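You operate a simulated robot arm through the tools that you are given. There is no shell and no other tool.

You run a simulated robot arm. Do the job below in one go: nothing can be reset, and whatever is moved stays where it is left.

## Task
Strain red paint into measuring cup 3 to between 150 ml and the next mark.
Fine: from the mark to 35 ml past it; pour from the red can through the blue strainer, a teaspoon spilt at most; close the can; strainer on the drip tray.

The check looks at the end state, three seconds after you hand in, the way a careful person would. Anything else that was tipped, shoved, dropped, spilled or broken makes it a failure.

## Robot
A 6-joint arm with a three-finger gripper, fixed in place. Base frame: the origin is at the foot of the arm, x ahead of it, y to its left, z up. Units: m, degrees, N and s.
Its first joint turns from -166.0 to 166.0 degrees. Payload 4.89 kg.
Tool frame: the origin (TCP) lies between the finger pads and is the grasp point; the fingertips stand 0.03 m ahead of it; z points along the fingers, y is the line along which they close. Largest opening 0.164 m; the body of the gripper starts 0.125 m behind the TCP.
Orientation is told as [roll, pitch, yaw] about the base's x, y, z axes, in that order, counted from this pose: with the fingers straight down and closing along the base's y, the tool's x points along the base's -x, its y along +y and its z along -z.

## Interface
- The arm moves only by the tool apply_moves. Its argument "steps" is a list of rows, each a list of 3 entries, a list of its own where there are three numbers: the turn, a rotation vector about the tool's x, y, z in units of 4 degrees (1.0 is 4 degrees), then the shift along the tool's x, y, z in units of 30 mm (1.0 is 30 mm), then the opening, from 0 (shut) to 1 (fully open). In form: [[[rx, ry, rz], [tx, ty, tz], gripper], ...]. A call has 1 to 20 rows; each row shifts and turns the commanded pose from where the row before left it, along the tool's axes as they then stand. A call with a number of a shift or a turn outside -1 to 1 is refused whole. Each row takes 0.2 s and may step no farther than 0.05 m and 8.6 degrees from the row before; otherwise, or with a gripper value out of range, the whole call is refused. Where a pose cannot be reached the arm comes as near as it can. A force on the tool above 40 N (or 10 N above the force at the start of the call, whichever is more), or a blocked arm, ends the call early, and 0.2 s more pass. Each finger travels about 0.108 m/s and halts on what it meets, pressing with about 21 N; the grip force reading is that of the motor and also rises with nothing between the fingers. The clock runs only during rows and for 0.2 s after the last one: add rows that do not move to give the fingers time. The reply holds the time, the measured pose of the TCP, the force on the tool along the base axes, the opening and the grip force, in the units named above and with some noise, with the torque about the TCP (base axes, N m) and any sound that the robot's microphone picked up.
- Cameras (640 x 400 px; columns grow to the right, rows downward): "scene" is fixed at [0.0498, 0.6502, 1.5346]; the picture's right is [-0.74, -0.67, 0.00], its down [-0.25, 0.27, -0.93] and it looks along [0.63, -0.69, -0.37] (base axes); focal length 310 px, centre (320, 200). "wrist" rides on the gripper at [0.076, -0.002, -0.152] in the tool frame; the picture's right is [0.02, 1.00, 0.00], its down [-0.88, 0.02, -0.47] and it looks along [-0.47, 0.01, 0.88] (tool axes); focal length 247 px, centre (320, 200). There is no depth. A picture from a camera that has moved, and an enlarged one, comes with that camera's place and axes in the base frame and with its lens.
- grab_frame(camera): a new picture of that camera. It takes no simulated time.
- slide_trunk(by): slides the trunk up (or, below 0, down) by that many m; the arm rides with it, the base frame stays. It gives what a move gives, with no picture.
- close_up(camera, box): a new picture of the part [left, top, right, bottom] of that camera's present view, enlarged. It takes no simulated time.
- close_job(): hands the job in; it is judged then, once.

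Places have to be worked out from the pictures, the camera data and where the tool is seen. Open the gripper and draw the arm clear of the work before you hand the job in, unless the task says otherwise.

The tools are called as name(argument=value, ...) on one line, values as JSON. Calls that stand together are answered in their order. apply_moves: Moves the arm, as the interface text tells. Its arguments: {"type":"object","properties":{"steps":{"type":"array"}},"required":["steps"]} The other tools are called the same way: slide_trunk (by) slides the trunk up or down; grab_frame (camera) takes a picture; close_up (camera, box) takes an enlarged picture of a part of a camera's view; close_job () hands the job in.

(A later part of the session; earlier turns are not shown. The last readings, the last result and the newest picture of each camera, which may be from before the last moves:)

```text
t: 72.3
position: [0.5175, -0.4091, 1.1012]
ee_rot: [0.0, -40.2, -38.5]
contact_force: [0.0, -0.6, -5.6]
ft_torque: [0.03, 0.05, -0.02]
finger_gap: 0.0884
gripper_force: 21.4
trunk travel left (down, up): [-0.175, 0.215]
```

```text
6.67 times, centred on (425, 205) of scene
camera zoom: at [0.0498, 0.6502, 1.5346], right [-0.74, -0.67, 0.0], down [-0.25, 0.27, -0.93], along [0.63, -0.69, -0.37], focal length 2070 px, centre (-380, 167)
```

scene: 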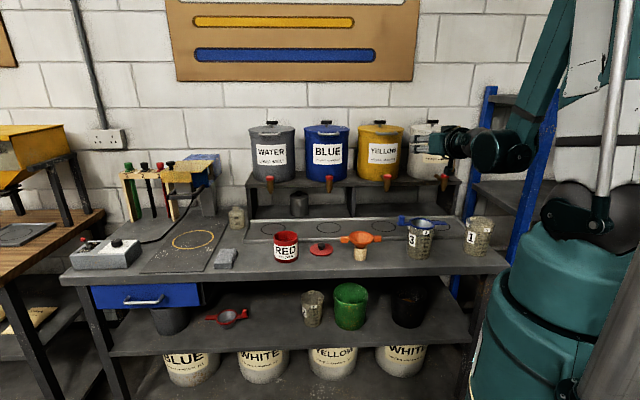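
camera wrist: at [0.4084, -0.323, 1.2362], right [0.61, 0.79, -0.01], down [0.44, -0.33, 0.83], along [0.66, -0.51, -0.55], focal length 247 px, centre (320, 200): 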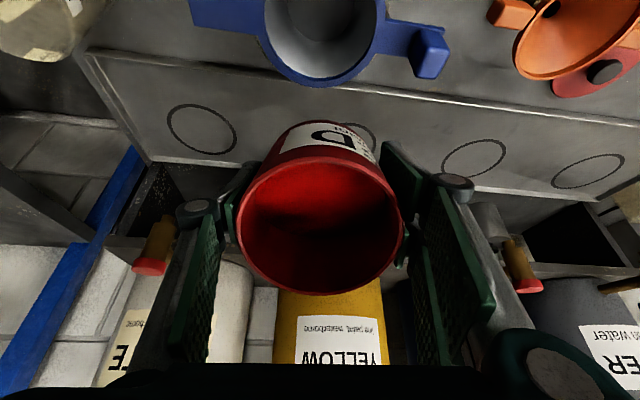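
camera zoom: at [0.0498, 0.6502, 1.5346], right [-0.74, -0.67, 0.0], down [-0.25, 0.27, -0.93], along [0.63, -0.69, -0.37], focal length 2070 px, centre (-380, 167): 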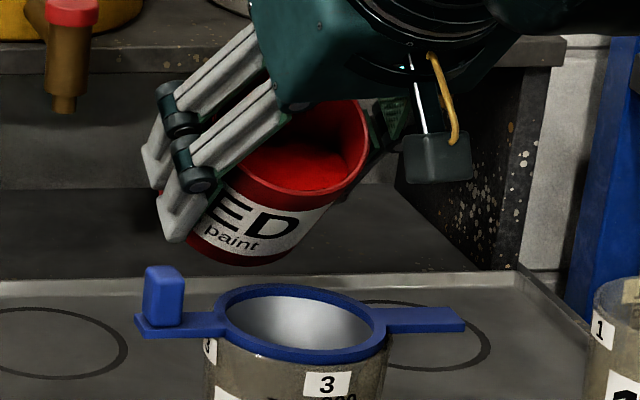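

Flow stopped by itself, so the poured amount follows the tilt angle, with about 20–25 ml so far. I go on to 44° and then 48°, waiting for the flow to settle each time.

apply_moves(steps=[[[0, -0.5, 0], [0, 0, 0], 0.4], [[0, 0, 0], [0, 0, 0], 0.4], [[0, 0, 0], [0, 0, 0], 0.4], [[0, -0.5, 0], [0, 0, 0], 0.4], [[0, 0, 0], [0, 0, 0], 0.4], [[0, 0, 0], [0, 0, 0], 0.4]])

close_up(camera="scene", box=[385, 175, 455, 265])

apply_moves(steps=[[[0, 0, 0], [0, 0, 0], 0.4], [[0, 0, 0], [0, 0, 0], 0.4], [[0, 0, 0], [0, 0, 0], 0.4]])

close_up(camera="scene", box=[400, 225, 436, 262])

close_up(camera="wrist", box=[180, 0, 460, 310])

```text
t: 73.7
position: [0.5178, -0.4109, 1.1023]
ee_rot: [0.0, -44.2, -38.4]
contact_force: [0.1, -0.3, -5.4]
ft_torque: [0.01, 0.03, 0.01]
finger_gap: 0.0885
gripper_force: 21.2
trunk travel left (down, up): [-0.175, 0.215]
```

```text
4.44 times, centred on (420, 220) of scene
camera zoom: at [0.0498, 0.6502, 1.5346], right [-0.74, -0.67, 0.0], down [-0.25, 0.27, -0.93], along [0.63, -0.69, -0.37], focal length 1380 px, centre (-124, 111)
```

zoom: 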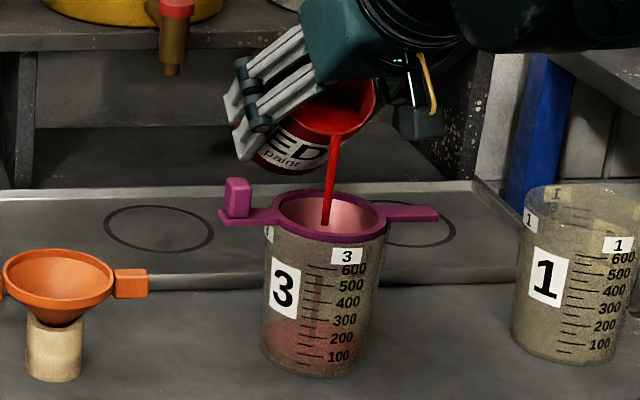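

```text
t: 74.5
position: [0.518, -0.41, 1.1014]
ee_rot: [-0.1, -44.2, -38.4]
contact_force: [0.4, -0.7, -5.7]
ft_torque: [0.04, 0.01, -0.01]
finger_gap: 0.0884
gripper_force: 21.2
trunk travel left (down, up): [-0.175, 0.215]
```

```text
10.81 times, centred on (418, 244) of scene
camera zoom: at [0.0498, 0.6502, 1.5346], right [-0.74, -0.67, 0.0], down [-0.25, 0.27, -0.93], along [0.63, -0.69, -0.37], focal length 3357 px, centre (-740, -270)
```

zoom: 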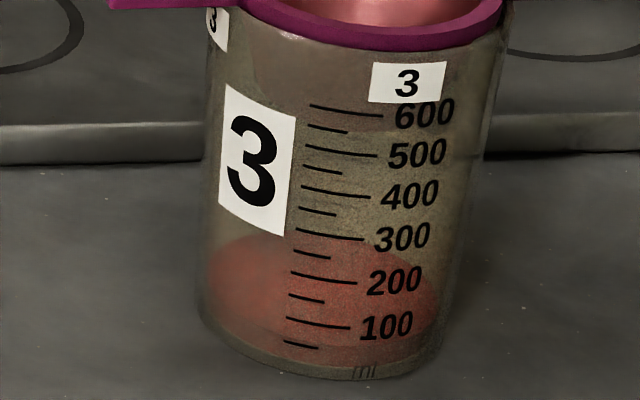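

```text
1.29 times, centred on (320, 155) of wrist
camera zoom: at [0.3918, -0.3105, 1.1574], right [0.61, 0.79, -0.02], down [0.25, -0.17, 0.95], along [0.75, -0.59, -0.3], focal length 319 px, centre (320, 258)
```

zoom: 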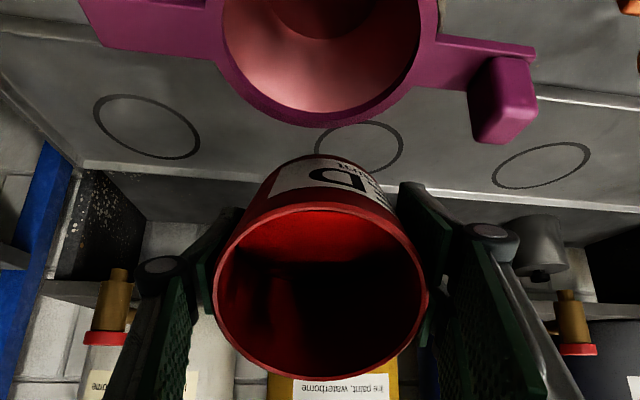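

The strainer is now paint-stained and the cup stands near 45–50 ml by the front edge of the surface. I continue to 48° and 52°, 2° at a time.

apply_moves(steps=[[[0, -0.5, 0], [0, 0, 0], 0.4], [[0, 0, 0], [0, 0, 0], 0.4], [[0, 0, 0], [0, 0, 0], 0.4], [[0, 0, 0], [0, 0, 0], 0.4], [[0, -0.5, 0], [0, 0, 0], 0.4], [[0, 0, 0], [0, 0, 0], 0.4], [[0, 0, 0], [0, 0, 0], 0.4], [[0, 0, 0], [0, 0, 0], 0.4], [[0, 0, 0], [0, 0, 0], 0.4], [[0, 0, 0], [0, 0, 0], 0.4]])

close_up(camera="scene", box=[385, 175, 455, 265])

close_up(camera="scene", box=[400, 225, 436, 262])

```text
t: 76.7
position: [0.5181, -0.4099, 1.1007]
ee_rot: [-0.2, -48.2, -38.3]
contact_force: [0.6, -0.3, -5.8]
ft_torque: [0.02, 0.05, 0.04]
finger_gap: 0.0886
gripper_force: 21.0
trunk travel left (down, up): [-0.175, 0.215]
```

```text
4.44 times, centred on (420, 220) of scene
camera zoom: at [0.0498, 0.6502, 1.5346], right [-0.74, -0.67, 0.0], down [-0.25, 0.27, -0.93], along [0.63, -0.69, -0.37], focal length 1380 px, centre (-124, 111)
```

zoom: 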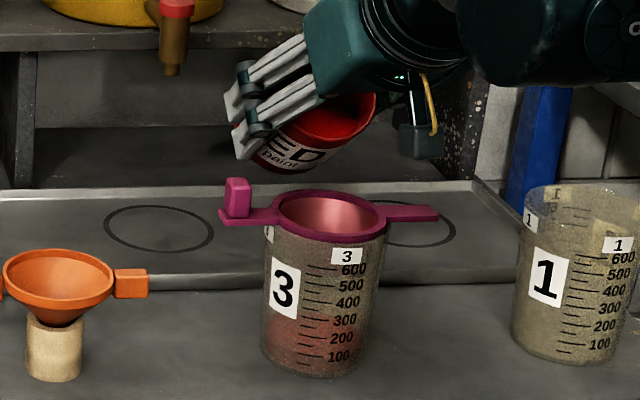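

```text
10.81 times, centred on (418, 244) of scene
camera zoom: at [0.0498, 0.6502, 1.5346], right [-0.74, -0.67, 0.0], down [-0.25, 0.27, -0.93], along [0.63, -0.69, -0.37], focal length 3357 px, centre (-740, -270)
```

zoom: 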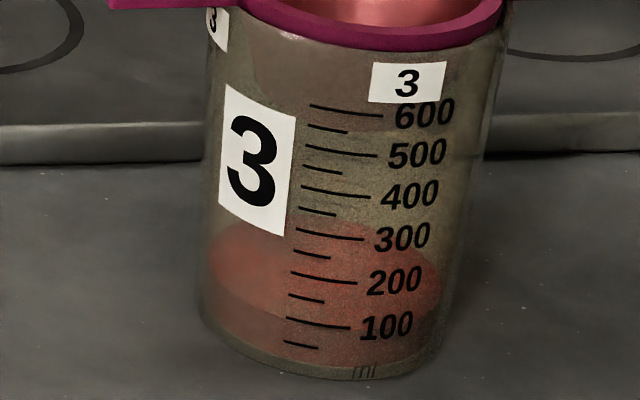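

Now the surface's front edge is clearly readable at about 85 ml, just as the geometry predicts for 48°. I continue to 52° and 56° with settling time.

apply_moves(steps=[[[0, -0.5, 0], [0, 0, 0], 0.4], [[0, 0, 0], [0, 0, 0], 0.4], [[0, 0, 0], [0, 0, 0], 0.4], [[0, 0, 0], [0, 0, 0], 0.4], [[0, -0.5, 0], [0, 0, 0], 0.4], [[0, 0, 0], [0, 0, 0], 0.4], [[0, 0, 0], [0, 0, 0], 0.4], [[0, 0, 0], [0, 0, 0], 0.4], [[0, 0, 0], [0, 0, 0], 0.4], [[0, 0, 0], [0, 0, 0], 0.4], [[0, 0, 0], [0, 0, 0], 0.4]])

close_up(camera="scene", box=[385, 175, 455, 265])

close_up(camera="scene", box=[400, 225, 436, 262])

close_up(camera="wrist", box=[180, 0, 460, 310])

```text
t: 79.1
position: [0.5173, -0.4107, 1.1009]
ee_rot: [-0.1, -52.2, -38.4]
contact_force: [0.1, -0.7, -3.1]
ft_torque: [0.03, 0.03, 0.02]
finger_gap: 0.0884
gripper_force: 21.4
trunk travel left (down, up): [-0.175, 0.215]
```

```text
4.44 times, centred on (420, 220) of scene
camera zoom: at [0.0498, 0.6502, 1.5346], right [-0.74, -0.67, 0.0], down [-0.25, 0.27, -0.93], along [0.63, -0.69, -0.37], focal length 1380 px, centre (-124, 111)
```

zoom: 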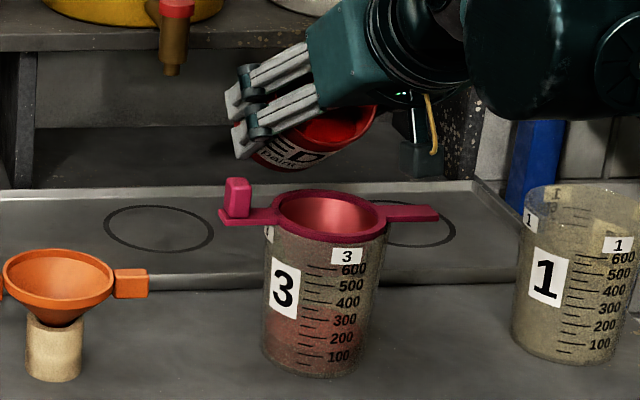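

```text
10.81 times, centred on (418, 244) of scene
camera zoom: at [0.0498, 0.6502, 1.5346], right [-0.74, -0.67, 0.0], down [-0.25, 0.27, -0.93], along [0.63, -0.69, -0.37], focal length 3357 px, centre (-740, -270)
```

zoom: 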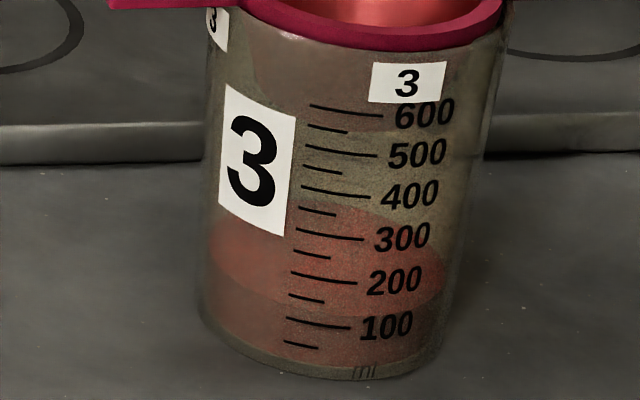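

```text
1.29 times, centred on (320, 155) of wrist
camera zoom: at [0.3867, -0.3064, 1.1336], right [0.61, 0.79, -0.02], down [0.14, -0.09, 0.99], along [0.78, -0.61, -0.17], focal length 319 px, centre (320, 258)
```

zoom: 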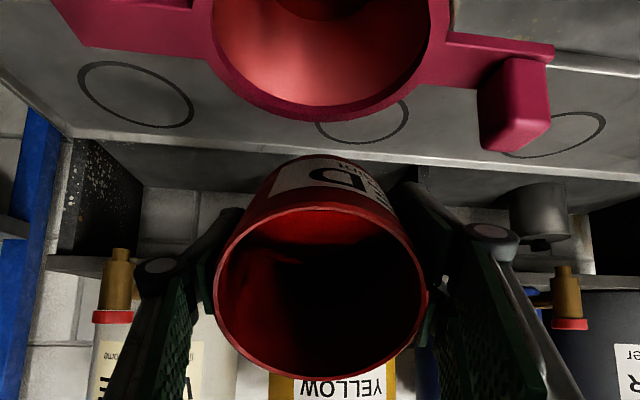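

The surface edge is at about 113–115 ml, on track. The vertical force reads only -3.1 N, less than I expect, so I read it again before tilting further to make sure that nothing touches.

apply_moves(steps=[[[0, 0, 0], [0, 0, 0], 0.4]])

apply_moves(steps=[[[0, 0, 0], [0, 0, 0], 0.4]])

close_up(camera="scene", box=[405, 185, 445, 225])

```text
t: 79.5
position: [0.5181, -0.4093, 1.1018]
ee_rot: [-0.2, -52.3, -38.4]
contact_force: [0.2, 0.2, -5.4]
ft_torque: [-0.01, 0.02, 0.02]
finger_gap: 0.088
gripper_force: 21.1
trunk travel left (down, up): [-0.175, 0.215]
```

```text
t: 79.9
position: [0.5183, -0.4086, 1.1014]
ee_rot: [-0.2, -52.2, -38.4]
contact_force: [0.0, -0.1, -3.7]
ft_torque: [0.01, 0.01, 0.03]
finger_gap: 0.0881
gripper_force: 21.0
trunk travel left (down, up): [-0.175, 0.215]
```

```text
10.00 times, centred on (425, 205) of scene
camera zoom: at [0.0498, 0.6502, 1.5346], right [-0.74, -0.67, 0.0], down [-0.25, 0.27, -0.93], along [0.63, -0.69, -0.37], focal length 3105 px, centre (-730, 150)
```

zoom: 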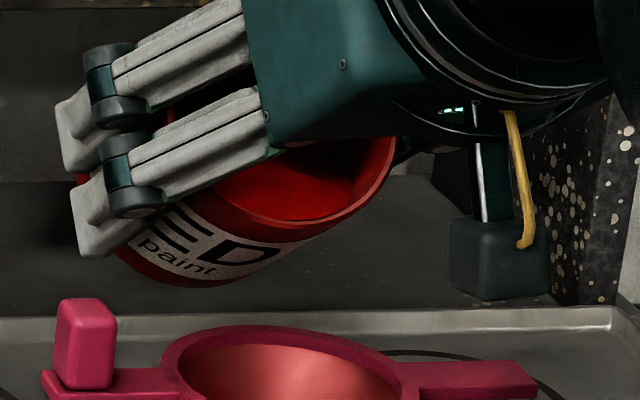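

The force reading is just noisy (-5.4, -3.7) and there is clear air around the can. I continue to 56° in two settled steps.

apply_moves(steps=[[[0, -0.5, 0], [0, 0, 0], 0.4], [[0, 0, 0], [0, 0, 0], 0.4], [[0, 0, 0], [0, 0, 0], 0.4], [[0, 0, 0], [0, 0, 0], 0.4], [[0, -0.5, 0], [0, 0, 0], 0.4], [[0, 0, 0], [0, 0, 0], 0.4], [[0, 0, 0], [0, 0, 0], 0.4], [[0, 0, 0], [0, 0, 0], 0.4], [[0, 0, 0], [0, 0, 0], 0.4], [[0, 0, 0], [0, 0, 0], 0.4], [[0, 0, 0], [0, 0, 0], 0.4]])

close_up(camera="scene", box=[385, 175, 455, 265])

close_up(camera="scene", box=[400, 225, 436, 262])

close_up(camera="wrist", box=[180, 0, 460, 310])

```text
t: 82.3
position: [0.5171, -0.4092, 1.1007]
ee_rot: [-0.2, -56.2, -38.4]
contact_force: [0.2, -0.5, -4.1]
ft_torque: [0.02, 0.04, 0.0]
finger_gap: 0.0881
gripper_force: 20.9
trunk travel left (down, up): [-0.175, 0.215]
```

```text
4.44 times, centred on (420, 220) of scene
camera zoom: at [0.0498, 0.6502, 1.5346], right [-0.74, -0.67, 0.0], down [-0.25, 0.27, -0.93], along [0.63, -0.69, -0.37], focal length 1380 px, centre (-124, 111)
```

zoom: 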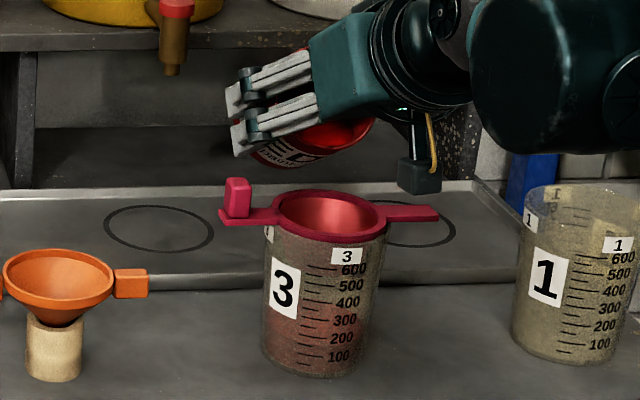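

```text
10.81 times, centred on (418, 244) of scene
camera zoom: at [0.0498, 0.6502, 1.5346], right [-0.74, -0.67, 0.0], down [-0.25, 0.27, -0.93], along [0.63, -0.69, -0.37], focal length 3357 px, centre (-740, -270)
```

zoom: 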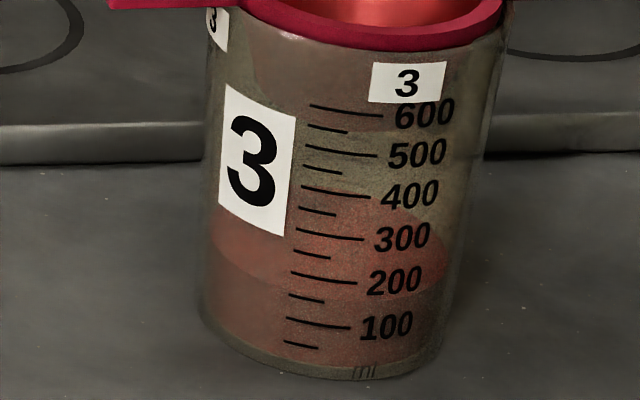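

```text
1.29 times, centred on (320, 155) of wrist
camera zoom: at [0.3854, -0.305, 1.1223], right [0.61, 0.79, -0.02], down [0.09, -0.04, 1.0], along [0.79, -0.61, -0.1], focal length 319 px, centre (320, 258)
```

zoom: 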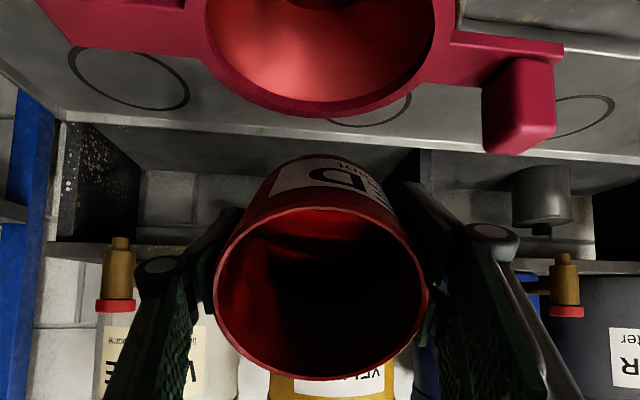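

I zoom in further on the 100–300 part of the scale to read the surface edge precisely.

close_up(camera="scene", box=[410, 240, 428, 260])

close_up(camera="scene", box=[404, 238, 436, 262])

```text
16.00 times, centred on (419, 250) of scene
camera zoom: at [0.0498, 0.6502, 1.5346], right [-0.74, -0.67, 0.0], down [-0.25, 0.27, -0.93], along [0.63, -0.69, -0.37], focal length 4969 px, centre (-1264, -600)
```

zoom: 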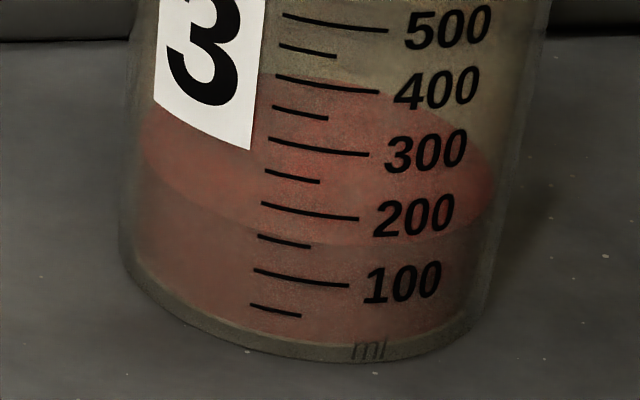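

```text
16.00 times, centred on (420, 250) of scene
camera zoom: at [0.0498, 0.6502, 1.5346], right [-0.74, -0.67, 0.0], down [-0.25, 0.27, -0.93], along [0.63, -0.69, -0.37], focal length 4969 px, centre (-1280, -600)
```

zoom: 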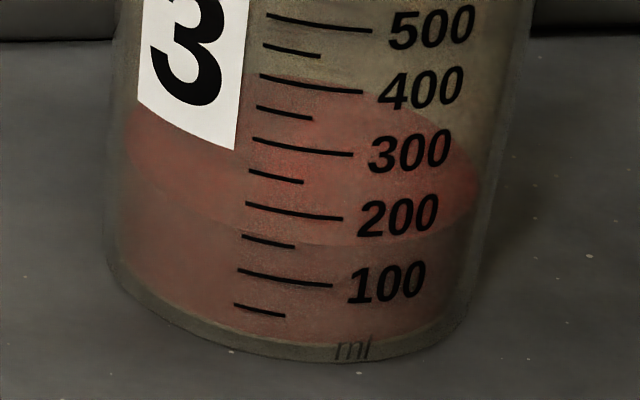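

The surface's front edge lies practically at the 150 mark. I magnify that spot.

close_up(camera="scene", box=[414, 250, 424, 260])

close_up(camera="scene", box=[408, 248, 424, 258])

```text
16.00 times, centred on (419, 255) of scene
camera zoom: at [0.0498, 0.6502, 1.5346], right [-0.74, -0.67, 0.0], down [-0.25, 0.27, -0.93], along [0.63, -0.69, -0.37], focal length 4969 px, centre (-1264, -680)
```

zoom: 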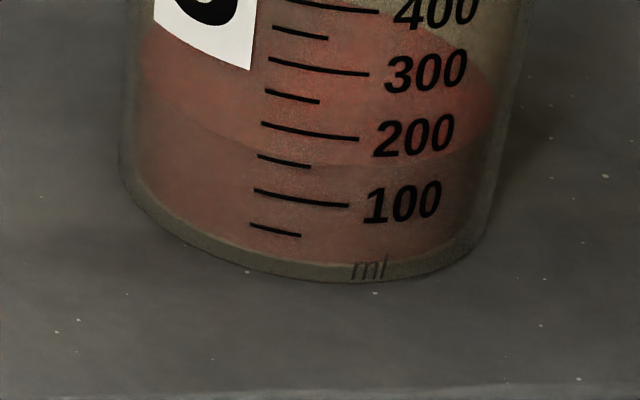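

```text
16.00 times, centred on (416, 253) of scene
camera zoom: at [0.0498, 0.6502, 1.5346], right [-0.74, -0.67, 0.0], down [-0.25, 0.27, -0.93], along [0.63, -0.69, -0.37], focal length 4969 px, centre (-1216, -648)
```

zoom: 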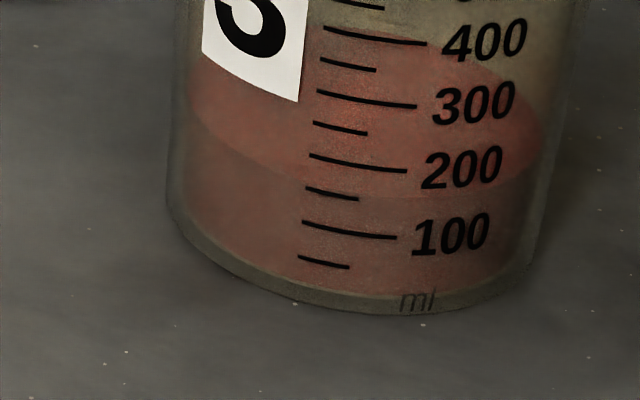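

The edge coincides with the 150 line; allowing for the wall's thickness I judge 146–150 ml. I need about 20 ml more, roughly 3° at 6 ml per degree, so I first go to 58°.

apply_moves(steps=[[[0, -0.25, 0], [0, 0, 0], 0.4], [[0, 0, 0], [0, 0, 0], 0.4], [[0, 0, 0], [0, 0, 0], 0.4], [[0, -0.25, 0], [0, 0, 0], 0.4], [[0, 0, 0], [0, 0, 0], 0.4], [[0, 0, 0], [0, 0, 0], 0.4], [[0, 0, 0], [0, 0, 0], 0.4], [[0, 0, 0], [0, 0, 0], 0.4], [[0, 0, 0], [0, 0, 0], 0.4], [[0, 0, 0], [0, 0, 0], 0.4]])

close_up(camera="scene", box=[408, 243, 424, 253])

close_up(camera="scene", box=[385, 175, 455, 265])

```text
t: 84.5
position: [0.5184, -0.4096, 1.1013]
ee_rot: [-0.1, -58.2, -38.3]
contact_force: [0.5, -0.4, -3.5]
ft_torque: [0.03, 0.02, -0.02]
finger_gap: 0.0883
gripper_force: 20.3
trunk travel left (down, up): [-0.175, 0.215]
```

```text
16.00 times, centred on (416, 248) of scene
camera zoom: at [0.0498, 0.6502, 1.5346], right [-0.74, -0.67, 0.0], down [-0.25, 0.27, -0.93], along [0.63, -0.69, -0.37], focal length 4969 px, centre (-1216, -568)
```

zoom: 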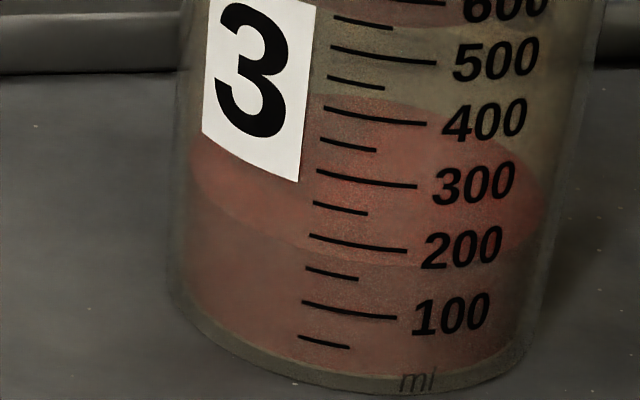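

```text
4.44 times, centred on (420, 220) of scene
camera zoom: at [0.0498, 0.6502, 1.5346], right [-0.74, -0.67, 0.0], down [-0.25, 0.27, -0.93], along [0.63, -0.69, -0.37], focal length 1380 px, centre (-124, 111)
```

zoom: 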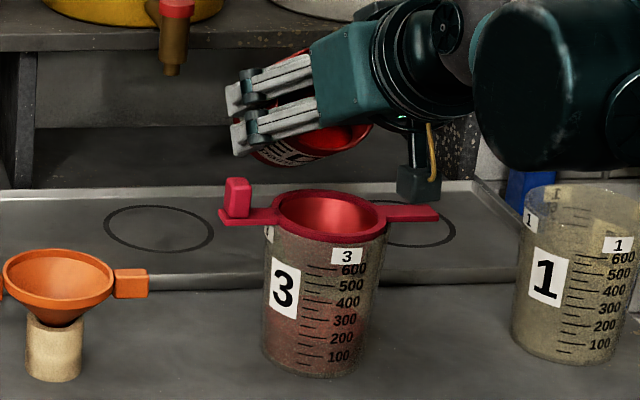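

The surface edge now stands about 160–165 ml (above the 150 line by a third of the gap to 200). One more degree should bring it to the middle of the 150–185 band.

apply_moves(steps=[[[0, -0.25, 0], [0, 0, 0], 0.4], [[0, 0, 0], [0, 0, 0], 0.4], [[0, 0, 0], [0, 0, 0], 0.4], [[0, 0, 0], [0, 0, 0], 0.4], [[0, 0, 0], [0, 0, 0], 0.4], [[0, 0, 0], [0, 0, 0], 0.4], [[0, 0, 0], [0, 0, 0], 0.4], [[0, 0, 0], [0, 0, 0], 0.4]])

close_up(camera="scene", box=[408, 243, 424, 253])

close_up(camera="wrist", box=[180, 0, 460, 310])

```text
t: 86.3
position: [0.5189, -0.4096, 1.1012]
ee_rot: [-0.1, -59.1, -38.5]
contact_force: [0.4, 0.1, -4.2]
ft_torque: [0.07, 0.04, 0.01]
finger_gap: 0.0884
gripper_force: 20.6
trunk travel left (down, up): [-0.175, 0.215]
```

```text
16.00 times, centred on (416, 248) of scene
camera zoom: at [0.0498, 0.6502, 1.5346], right [-0.74, -0.67, 0.0], down [-0.25, 0.27, -0.93], along [0.63, -0.69, -0.37], focal length 4969 px, centre (-1216, -568)
```

zoom: 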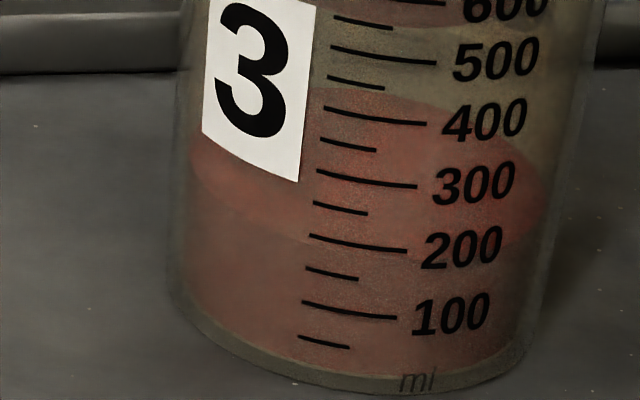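

```text
1.29 times, centred on (320, 155) of wrist
camera zoom: at [0.3848, -0.3042, 1.1132], right [0.61, 0.79, -0.02], down [0.05, -0.01, 1.0], along [0.79, -0.61, -0.04], focal length 319 px, centre (320, 258)
```

zoom: 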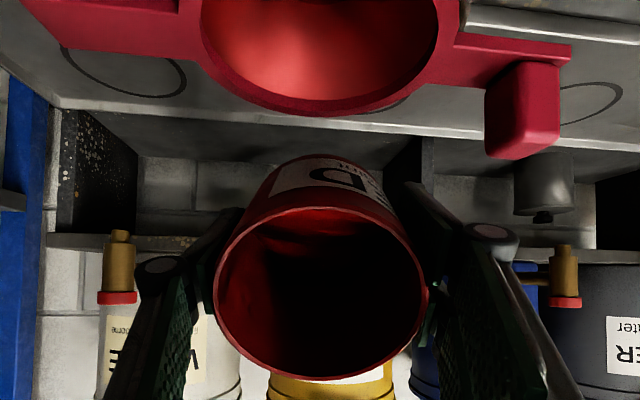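

The edge moved up a bit more than expected. I take further looks at it before deciding that the pour is done.

close_up(camera="scene", box=[406, 236, 432, 262])

close_up(camera="scene", box=[400, 225, 436, 262])

close_up(camera="scene", box=[410, 245, 420, 255])

```text
15.38 times, centred on (419, 249) of scene
camera zoom: at [0.0498, 0.6502, 1.5346], right [-0.74, -0.67, 0.0], down [-0.25, 0.27, -0.93], along [0.63, -0.69, -0.37], focal length 4778 px, centre (-1203, -554)
```

zoom: 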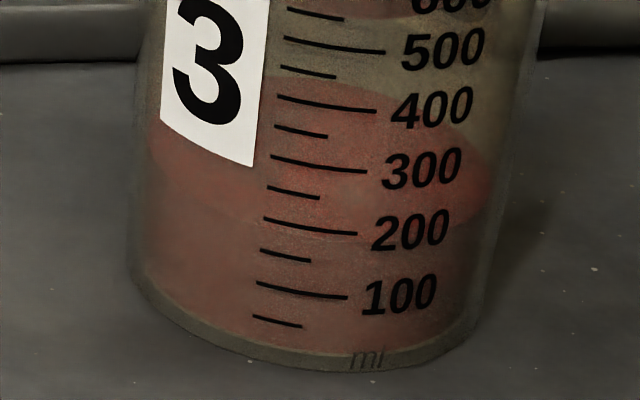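

```text
10.81 times, centred on (418, 244) of scene
camera zoom: at [0.0498, 0.6502, 1.5346], right [-0.74, -0.67, 0.0], down [-0.25, 0.27, -0.93], along [0.63, -0.69, -0.37], focal length 3357 px, centre (-740, -270)
```

zoom: 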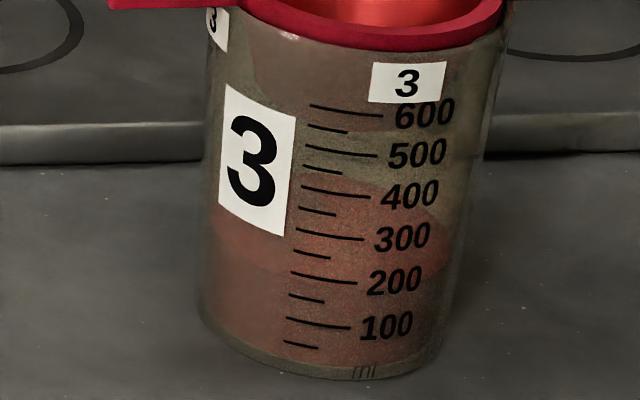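

```text
16.00 times, centred on (415, 250) of scene
camera zoom: at [0.0498, 0.6502, 1.5346], right [-0.74, -0.67, 0.0], down [-0.25, 0.27, -0.93], along [0.63, -0.69, -0.37], focal length 4969 px, centre (-1200, -600)
```

zoom: 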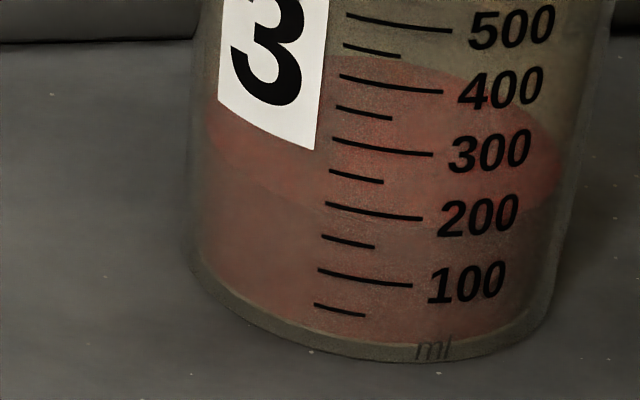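

I look at the parts of the wall beside the scale, where the edge of the surface is not crossed by print.

close_up(camera="scene", box=[400, 246, 412, 256])

close_up(camera="scene", box=[420, 243, 440, 255])

```text
16.00 times, centred on (406, 251) of scene
camera zoom: at [0.0498, 0.6502, 1.5346], right [-0.74, -0.67, 0.0], down [-0.25, 0.27, -0.93], along [0.63, -0.69, -0.37], focal length 4969 px, centre (-1056, -616)
```

zoom: 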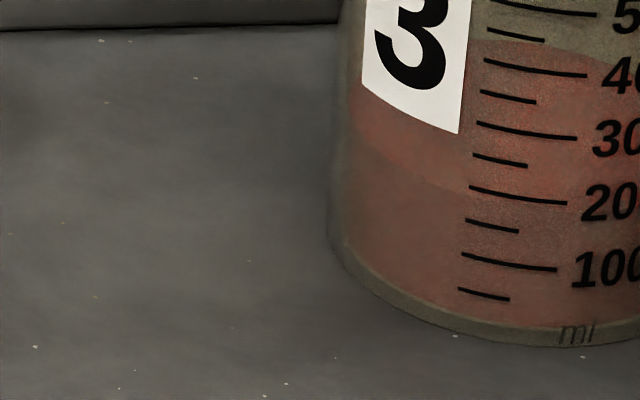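

```text
16.00 times, centred on (430, 249) of scene
camera zoom: at [0.0498, 0.6502, 1.5346], right [-0.74, -0.67, 0.0], down [-0.25, 0.27, -0.93], along [0.63, -0.69, -0.37], focal length 4969 px, centre (-1440, -584)
```

zoom: 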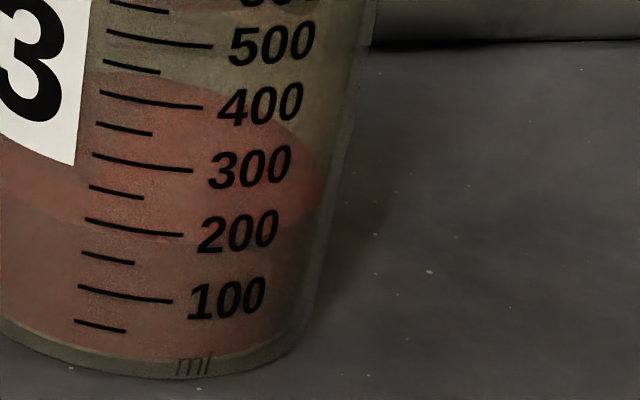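

Weighing the front-edge and rear-edge readings (with the wall's parallax) and the tilt geometry, I put the level at about 165–175 ml, inside the 150–185 band. Flow has stopped, so I tilt the can back upright over the strainer, rising a little to keep its base clear of the ring.

apply_moves(steps=[[[0, 1, 0], [0, 0, 0], 0.4], [[0, 1, 0], [0, 0, 0], 0.4], [[0, 1, 0], [-0.12, 0, -0.12], 0.4], [[0, 1, 0], [-0.12, 0, -0.13], 0.4], [[0, 1, 0], [-0.11, 0, -0.14], 0.4], [[0, 1, 0], [-0.1, 0, -0.15], 0.4], [[0, 1, 0], [-0.09, 0, -0.15], 0.4], [[0, 1, 0], [-0.08, 0, -0.16], 0.4], [[0, 1, 0], [-0.07, 0, -0.16], 0.4], [[0, 1, 0], [-0.06, 0, -0.17], 0.4], [[0, 1, 0], [0, 0, 0], 0.4], [[0, 1, 0], [0, 0, 0], 0.4], [[0, 1, 0], [0, 0, 0], 0.4], [[0, 1, 0], [0, 0, 0], 0.4], [[0, 0.75, 0], [0, 0, 0], 0.4], [[0, 0, 0], [0, 0, 0], 0.4]])

grab_frame(camera="wrist")

close_up(camera="scene", box=[370, 165, 470, 270])

```text
t: 89.7
position: [0.5156, -0.4068, 1.1431]
ee_rot: [-0.1, -0.2, -38.5]
contact_force: [1.5, 0.4, -3.0]
ft_torque: [0.04, 0.06, -0.03]
finger_gap: 0.0882
gripper_force: 21.4
trunk travel left (down, up): [-0.175, 0.215]
```

```text
taken
camera wrist: at [0.4554, -0.3603, 1.2955], right [0.61, 0.8, 0.0], down [0.7, -0.53, 0.48], along [0.38, -0.29, -0.88], focal length 247 px, centre (320, 200)
```

wrist: 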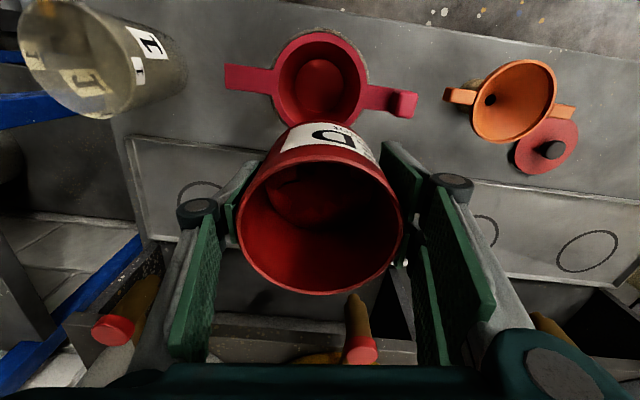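

```text
3.81 times, centred on (420, 218) of scene
camera zoom: at [0.0498, 0.6502, 1.5346], right [-0.74, -0.67, 0.0], down [-0.25, 0.27, -0.93], along [0.63, -0.69, -0.37], focal length 1183 px, centre (-61, 133)
```

zoom: 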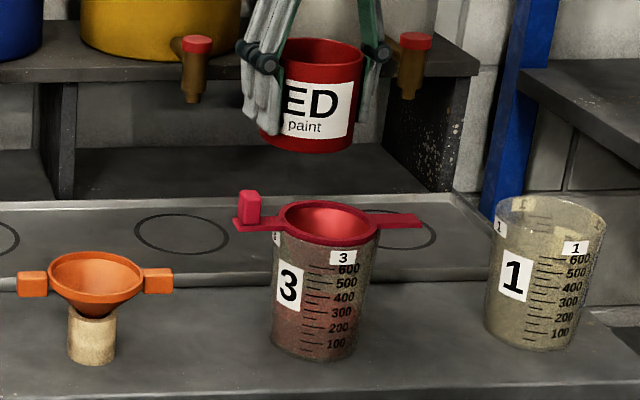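

The can is upright and nothing dripped outside. With the arm's shade gone I read the cup again and weigh the can.

close_up(camera="scene", box=[408, 243, 424, 253])

close_up(camera="scene", box=[400, 225, 436, 262])

apply_moves(steps=[[[0, 0, 0], [0, 0, 0], 0.4], [[0, 0, 0], [0, 0, 0], 0.4]])

apply_moves(steps=[[[0, 0, 0], [0, 0, 0], 0.4]])

apply_moves(steps=[[[0, 0, 0], [0, 0, 0], 0.4]])

apply_moves(steps=[[[0, 0, 0], [0, 0, 0], 0.4]])

```text
16.00 times, centred on (416, 248) of scene
camera zoom: at [0.0498, 0.6502, 1.5346], right [-0.74, -0.67, 0.0], down [-0.25, 0.27, -0.93], along [0.63, -0.69, -0.37], focal length 4969 px, centre (-1216, -568)
```

zoom: 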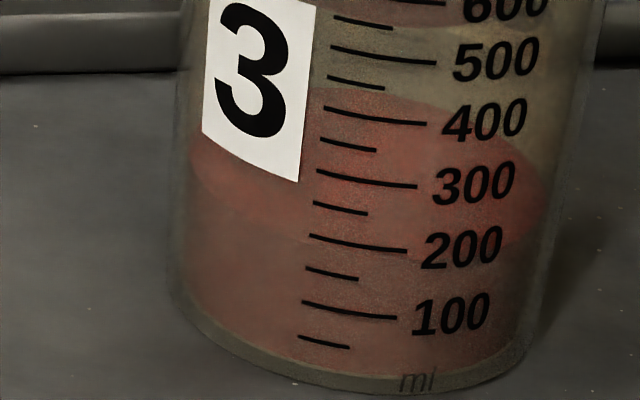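

```text
10.81 times, centred on (418, 244) of scene
camera zoom: at [0.0498, 0.6502, 1.5346], right [-0.74, -0.67, 0.0], down [-0.25, 0.27, -0.93], along [0.63, -0.69, -0.37], focal length 3357 px, centre (-740, -270)
```

zoom: 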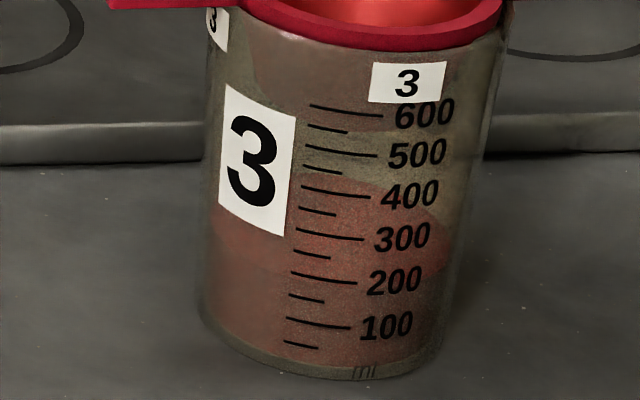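

```text
t: 90.3
position: [0.5151, -0.4075, 1.1436]
ee_rot: [-0.1, -0.2, -38.5]
contact_force: [-0.1, 0.9, -2.6]
ft_torque: [0.0, -0.01, -0.02]
finger_gap: 0.0881
gripper_force: 21.2
trunk travel left (down, up): [-0.175, 0.215]
```

```text
t: 90.7
position: [0.5159, -0.4068, 1.1444]
ee_rot: [0.0, -0.3, -38.5]
contact_force: [0.9, 0.0, -3.6]
ft_torque: [0.02, 0.01, -0.02]
finger_gap: 0.0882
gripper_force: 21.0
trunk travel left (down, up): [-0.175, 0.215]
```

```text
t: 91.1
position: [0.5162, -0.4072, 1.144]
ee_rot: [-0.1, -0.2, -38.5]
contact_force: [0.0, -0.5, -3.6]
ft_torque: [0.0, 0.01, 0.0]
finger_gap: 0.0883
gripper_force: 21.0
trunk travel left (down, up): [-0.175, 0.215]
```

```text
t: 91.5
position: [0.5162, -0.4068, 1.1435]
ee_rot: [-0.1, -0.3, -38.5]
contact_force: [0.3, 1.1, -4.4]
ft_torque: [-0.02, 0.02, -0.01]
finger_gap: 0.0884
gripper_force: 20.5
trunk travel left (down, up): [-0.175, 0.215]
```

The surface is unchanged at about 165–175 ml by my best estimate, and the can is about 2.4 N lighter, in line with that. I carry the can back along the same arc towards its original spot.

apply_moves(steps=[[[0, 0, -0.24], [-0.142, 0.355, 0], 0.4], [[0, 0, -0.481], [-0.285, 0.713, 0], 0.4], [[0, 0, -0.481], [-0.285, 0.722, 0], 0.4], [[0, 0, -0.481], [-0.285, 0.731, 0], 0.4], [[0, 0, -0.481], [-0.285, 0.74, 0], 0.4], [[0, 0, -0.481], [-0.285, 0.749, 0], 0.4], [[0, 0, -0.481], [-0.285, 0.758, 0], 0.4], [[0, 0, -0.481], [-0.285, 0.767, 0], 0.4], [[0, 0, -0.481], [-0.285, 0.776, 0], 0.4], [[0, 0, -0.481], [-0.285, 0.785, 0], 0.4], [[0, 0, -0.481], [-0.285, 0.794, 0], 0.4], [[0, 0, 0], [0, 0, 0], 0.4]])

```text
t: 94.1
position: [0.7088, -0.2444, 1.1424]
ee_rot: [-0.1, -0.1, -18.3]
contact_force: [0.9, -0.6, -3.5]
ft_torque: [0.01, 0.03, 0.0]
finger_gap: 0.0881
gripper_force: 21.3
trunk travel left (down, up): [-0.175, 0.215]
```

Halfway back, level and steady. I finish the arc to above the can's original spot.

apply_moves(steps=[[[0, 0, -0.4575], [-0.262, 0.772, 0], 0.4], [[0, 0, -0.4575], [-0.262, 0.78, 0], 0.4], [[0, 0, -0.4575], [-0.262, 0.788, 0], 0.4], [[0, 0, -0.4575], [-0.262, 0.796, 0], 0.4], [[0, 0, -0.4575], [-0.262, 0.804, 0], 0.4], [[0, 0, -0.4575], [-0.262, 0.812, 0], 0.4], [[0, 0, -0.4575], [-0.262, 0.82, 0], 0.4], [[0, 0, -0.4575], [-0.262, 0.828, 0], 0.4], [[0, 0, -0.4575], [-0.262, 0.836, 0], 0.4], [[0, 0, -0.4575], [-0.262, 0.845, 0], 0.4], [[0, 0, 0], [0, 0, 0], 0.4]])

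grab_frame(camera="wrist")

grab_frame(camera="scene")

```text
t: 96.5
position: [0.8259, -0.0202, 1.142]
ee_rot: [-0.2, -0.1, 0.0]
contact_force: [-0.7, 0.6, -3.3]
ft_torque: [-0.02, 0.06, 0.02]
finger_gap: 0.0881
gripper_force: 20.8
trunk travel left (down, up): [-0.175, 0.215]
```

```text
taken
camera wrist: at [0.7498, -0.0223, 1.2942], right [-0.02, 1.0, 0.0], down [0.88, 0.02, 0.47], along [0.47, 0.01, -0.88], focal length 247 px, centre (320, 200)
```

wrist: 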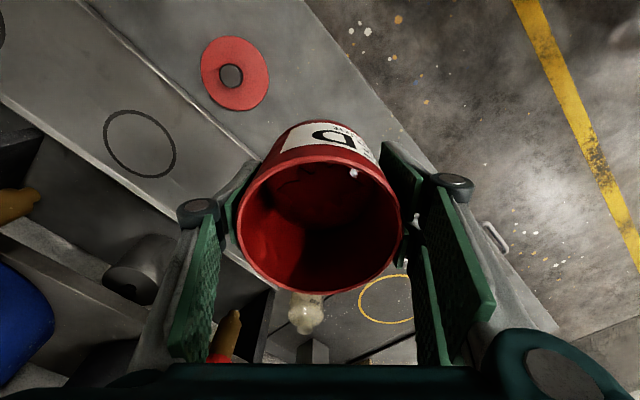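

```text
taken
```

scene: 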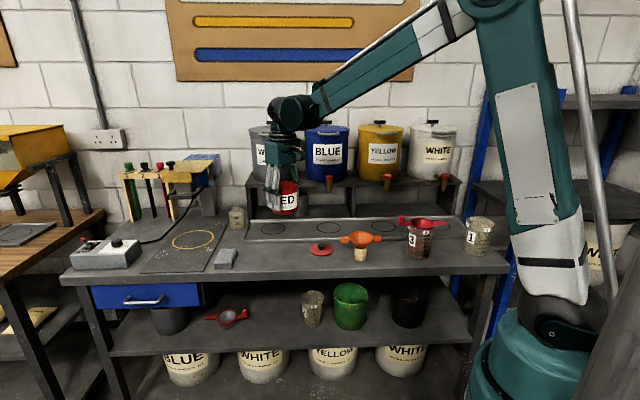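

The can hangs over its old place. I lower it to about 1 cm above the bench, then feel for contact.

apply_moves(steps=[[[0, 0, 0], [-0.04, 0, 0.5], 0.4], [[0, 0, 0], [0, 0, 0.8], 0.4], [[0, 0, 0], [0, 0, 0.8], 0.4], [[0, 0, 0], [0, 0, 0.8], 0.4], [[0, 0, 0], [0, 0, 0.8], 0.4], [[0, 0, 0], [0, 0, 0.8], 0.4], [[0, 0, 0], [0, 0, 0.8], 0.4], [[0, 0, 0], [0, 0, 0.5], 0.4], [[0, 0, 0], [0, 0, 0.3], 0.4], [[0, 0, 0], [0, 0, 0], 0.4]])

close_up(camera="scene", box=[255, 205, 345, 275])

```text
t: 98.7
position: [0.829, -0.0206, 0.9602]
ee_rot: [-0.2, -0.1, 0.0]
contact_force: [0.2, -0.4, -3.6]
ft_torque: [-0.01, 0.04, -0.02]
finger_gap: 0.0882
gripper_force: 21.7
trunk travel left (down, up): [-0.175, 0.215]
```

```text
5.71 times, centred on (300, 240) of scene
camera zoom: at [0.0498, 0.6502, 1.5346], right [-0.74, -0.67, 0.0], down [-0.25, 0.27, -0.93], along [0.63, -0.69, -0.37], focal length 1774 px, centre (434, -29)
```

zoom: 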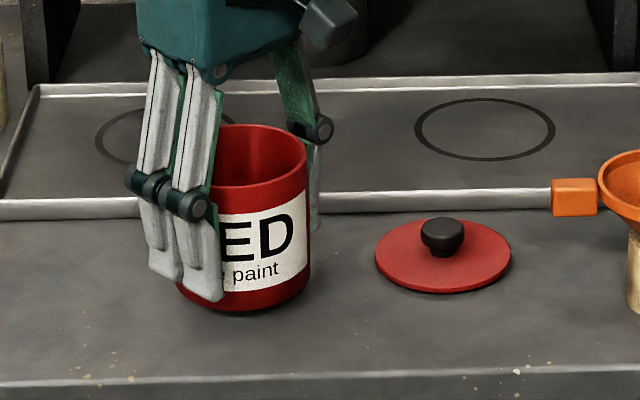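

About 1.6 cm remains. I lower 1.2 cm, then go in 2 mm steps.

apply_moves(steps=[[[0, 0, 0], [0.02, 0, 0.2], 0.4], [[0, 0, 0], [0, 0, 0.2], 0.4], [[0, 0, 0], [0, 0, 0], 0.4]])

apply_moves(steps=[[[0, 0, 0], [0, 0, 0.07], 0.4], [[0, 0, 0], [0, 0, 0], 0.4]])

apply_moves(steps=[[[0, 0, 0], [0, 0, 0.05], 0.4], [[0, 0, 0], [0, 0, 0], 0.4]])

```text
t: 99.5
position: [0.8277, -0.0206, 0.9485]
ee_rot: [-0.2, 0.0, 0.0]
contact_force: [-0.2, -0.6, -3.7]
ft_torque: [-0.01, 0.02, 0.03]
finger_gap: 0.0881
gripper_force: 20.8
trunk travel left (down, up): [-0.175, 0.215]
```

```text
t: 100.1
position: [0.8279, -0.0211, 0.9465]
ee_rot: [-0.2, -0.1, 0.0]
contact_force: [0.5, 0.4, -4.1]
ft_torque: [-0.01, 0.04, -0.01]
finger_gap: 0.0881
gripper_force: 21.2
trunk travel left (down, up): [-0.175, 0.215]
```

```text
t: 100.7
position: [0.8271, -0.0206, 0.9455]
ee_rot: [-0.3, 0.0, -0.1]
contact_force: [0.8, -0.3, 0.1]
ft_torque: [0.04, 0.09, -0.01]
finger_gap: 0.0879
gripper_force: 20.5
trunk travel left (down, up): [-0.175, 0.215]
```

The weight has come off the sensor, so the can stands on the bench. I open the gripper and rise straight up.

apply_moves(steps=[[[0, 0, 0], [0, 0, 0.02], 0.4], [[0, 0, 0], [0, 0, 0], 0.6], [[0, 0, 0], [0, 0, 0], 0.75], [[0, 0, 0], [0, 0, 0], 0.75], [[0, 0, 0], [0, 0, -0.5], 0.75], [[0, 0, 0], [0, 0, -0.8], 0.75], [[0, 0, 0], [0, 0, -0.8], 0.75], [[0, 0, 0], [0, 0, -0.8], 0.75], [[0, 0, 0], [0, 0, -0.8], 0.75], [[0, 0, 0], [0, 0, -0.8], 0.75], [[0, 0, 0], [0, 0, -0.8], 0.75], [[0, 0, 0], [0, 0, 0], 0.75]])

grab_frame(camera="wrist")

close_up(camera="scene", box=[255, 205, 345, 275])

```text
t: 103.3
position: [0.8277, -0.0206, 1.1039]
ee_rot: [-0.2, -0.2, 0.0]
contact_force: [-0.6, 0.4, 0.1]
ft_torque: [0.0, -0.04, 0.0]
finger_gap: 0.1232
gripper_force: 0.0
trunk travel left (down, up): [-0.175, 0.215]
```

```text
taken
camera wrist: at [0.7511, -0.0222, 1.2557], right [-0.02, 1.0, 0.0], down [0.88, 0.02, 0.48], along [0.47, 0.01, -0.88], focal length 247 px, centre (320, 200)
```

wrist: 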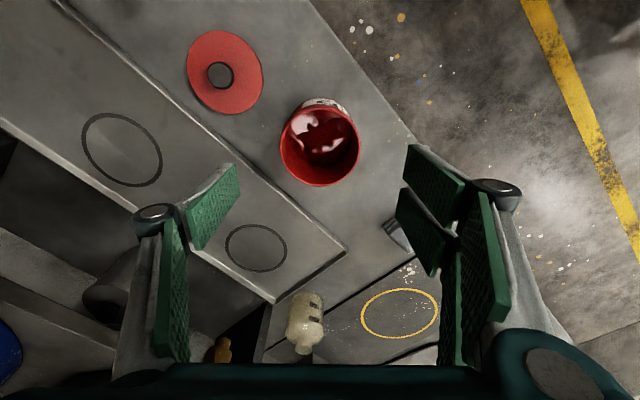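

```text
5.71 times, centred on (300, 240) of scene
camera zoom: at [0.0498, 0.6502, 1.5346], right [-0.74, -0.67, 0.0], down [-0.25, 0.27, -0.93], along [0.63, -0.69, -0.37], focal length 1774 px, centre (434, -29)
```

zoom: 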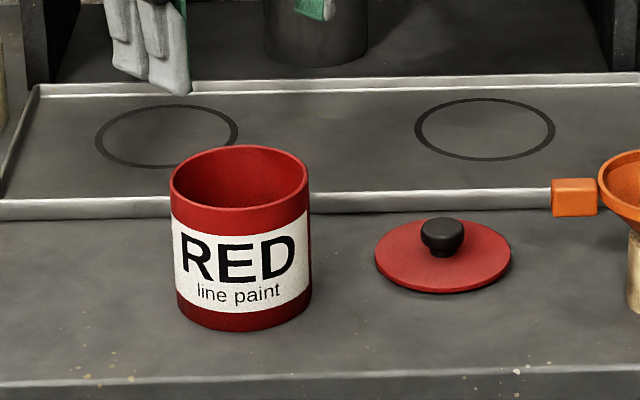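

The can stands at (0.828, -0.0206), practically where it was. Next I close the gripper to a narrow opening and go above the lid knob at (0.765, -0.1425).

apply_moves(steps=[[[0, 0, 0], [0.42, -0.813, 0], 0.5], [[0, 0, 0], [0.42, -0.813, 0], 0.4], [[0, 0, 0], [0.42, -0.813, 0], 0.35], [[0, 0, 0], [0.42, -0.813, 0], 0.35], [[0, 0, 0], [0.42, -0.813, 0], 0.35], [[0, 0, 0], [0, 0, 0.5], 0.35], [[0, 0, 0], [0, 0, 0.7], 0.35], [[0, 0, 0], [0, 0, 0.8], 0.35], [[0, 0, 0], [0, 0, 0], 0.35]])

grab_frame(camera="wrist")

close_up(camera="scene", box=[280, 200, 370, 270])

```text
t: 105.3
position: [0.7653, -0.1425, 1.0431]
ee_rot: [-0.1, -0.1, 0.0]
contact_force: [0.3, 0.8, 0.2]
ft_torque: [0.03, 0.05, 0.01]
finger_gap: 0.0574
gripper_force: 0.2
trunk travel left (down, up): [-0.175, 0.215]
```

```text
taken
camera wrist: at [0.6883, -0.1438, 1.1948], right [-0.02, 1.0, 0.0], down [0.88, 0.02, 0.47], along [0.47, 0.01, -0.88], focal length 247 px, centre (320, 200)
```

wrist: 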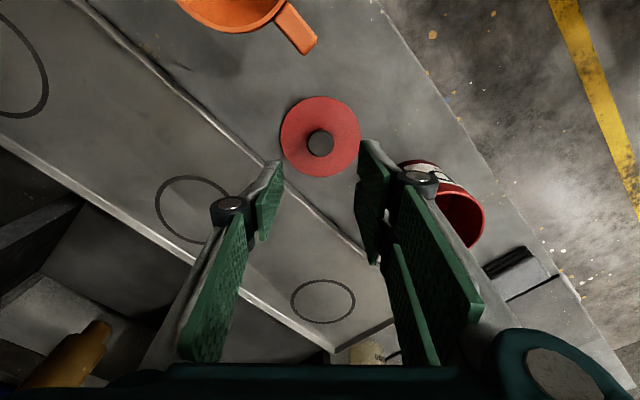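

```text
5.71 times, centred on (325, 235) of scene
camera zoom: at [0.0498, 0.6502, 1.5346], right [-0.74, -0.67, 0.0], down [-0.25, 0.27, -0.93], along [0.63, -0.69, -0.37], focal length 1774 px, centre (291, 0)
```

zoom: 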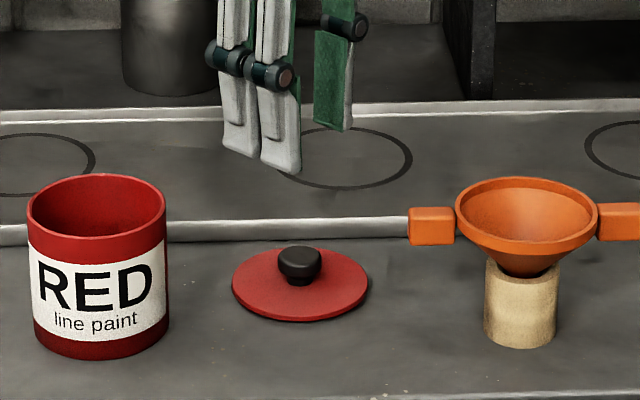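

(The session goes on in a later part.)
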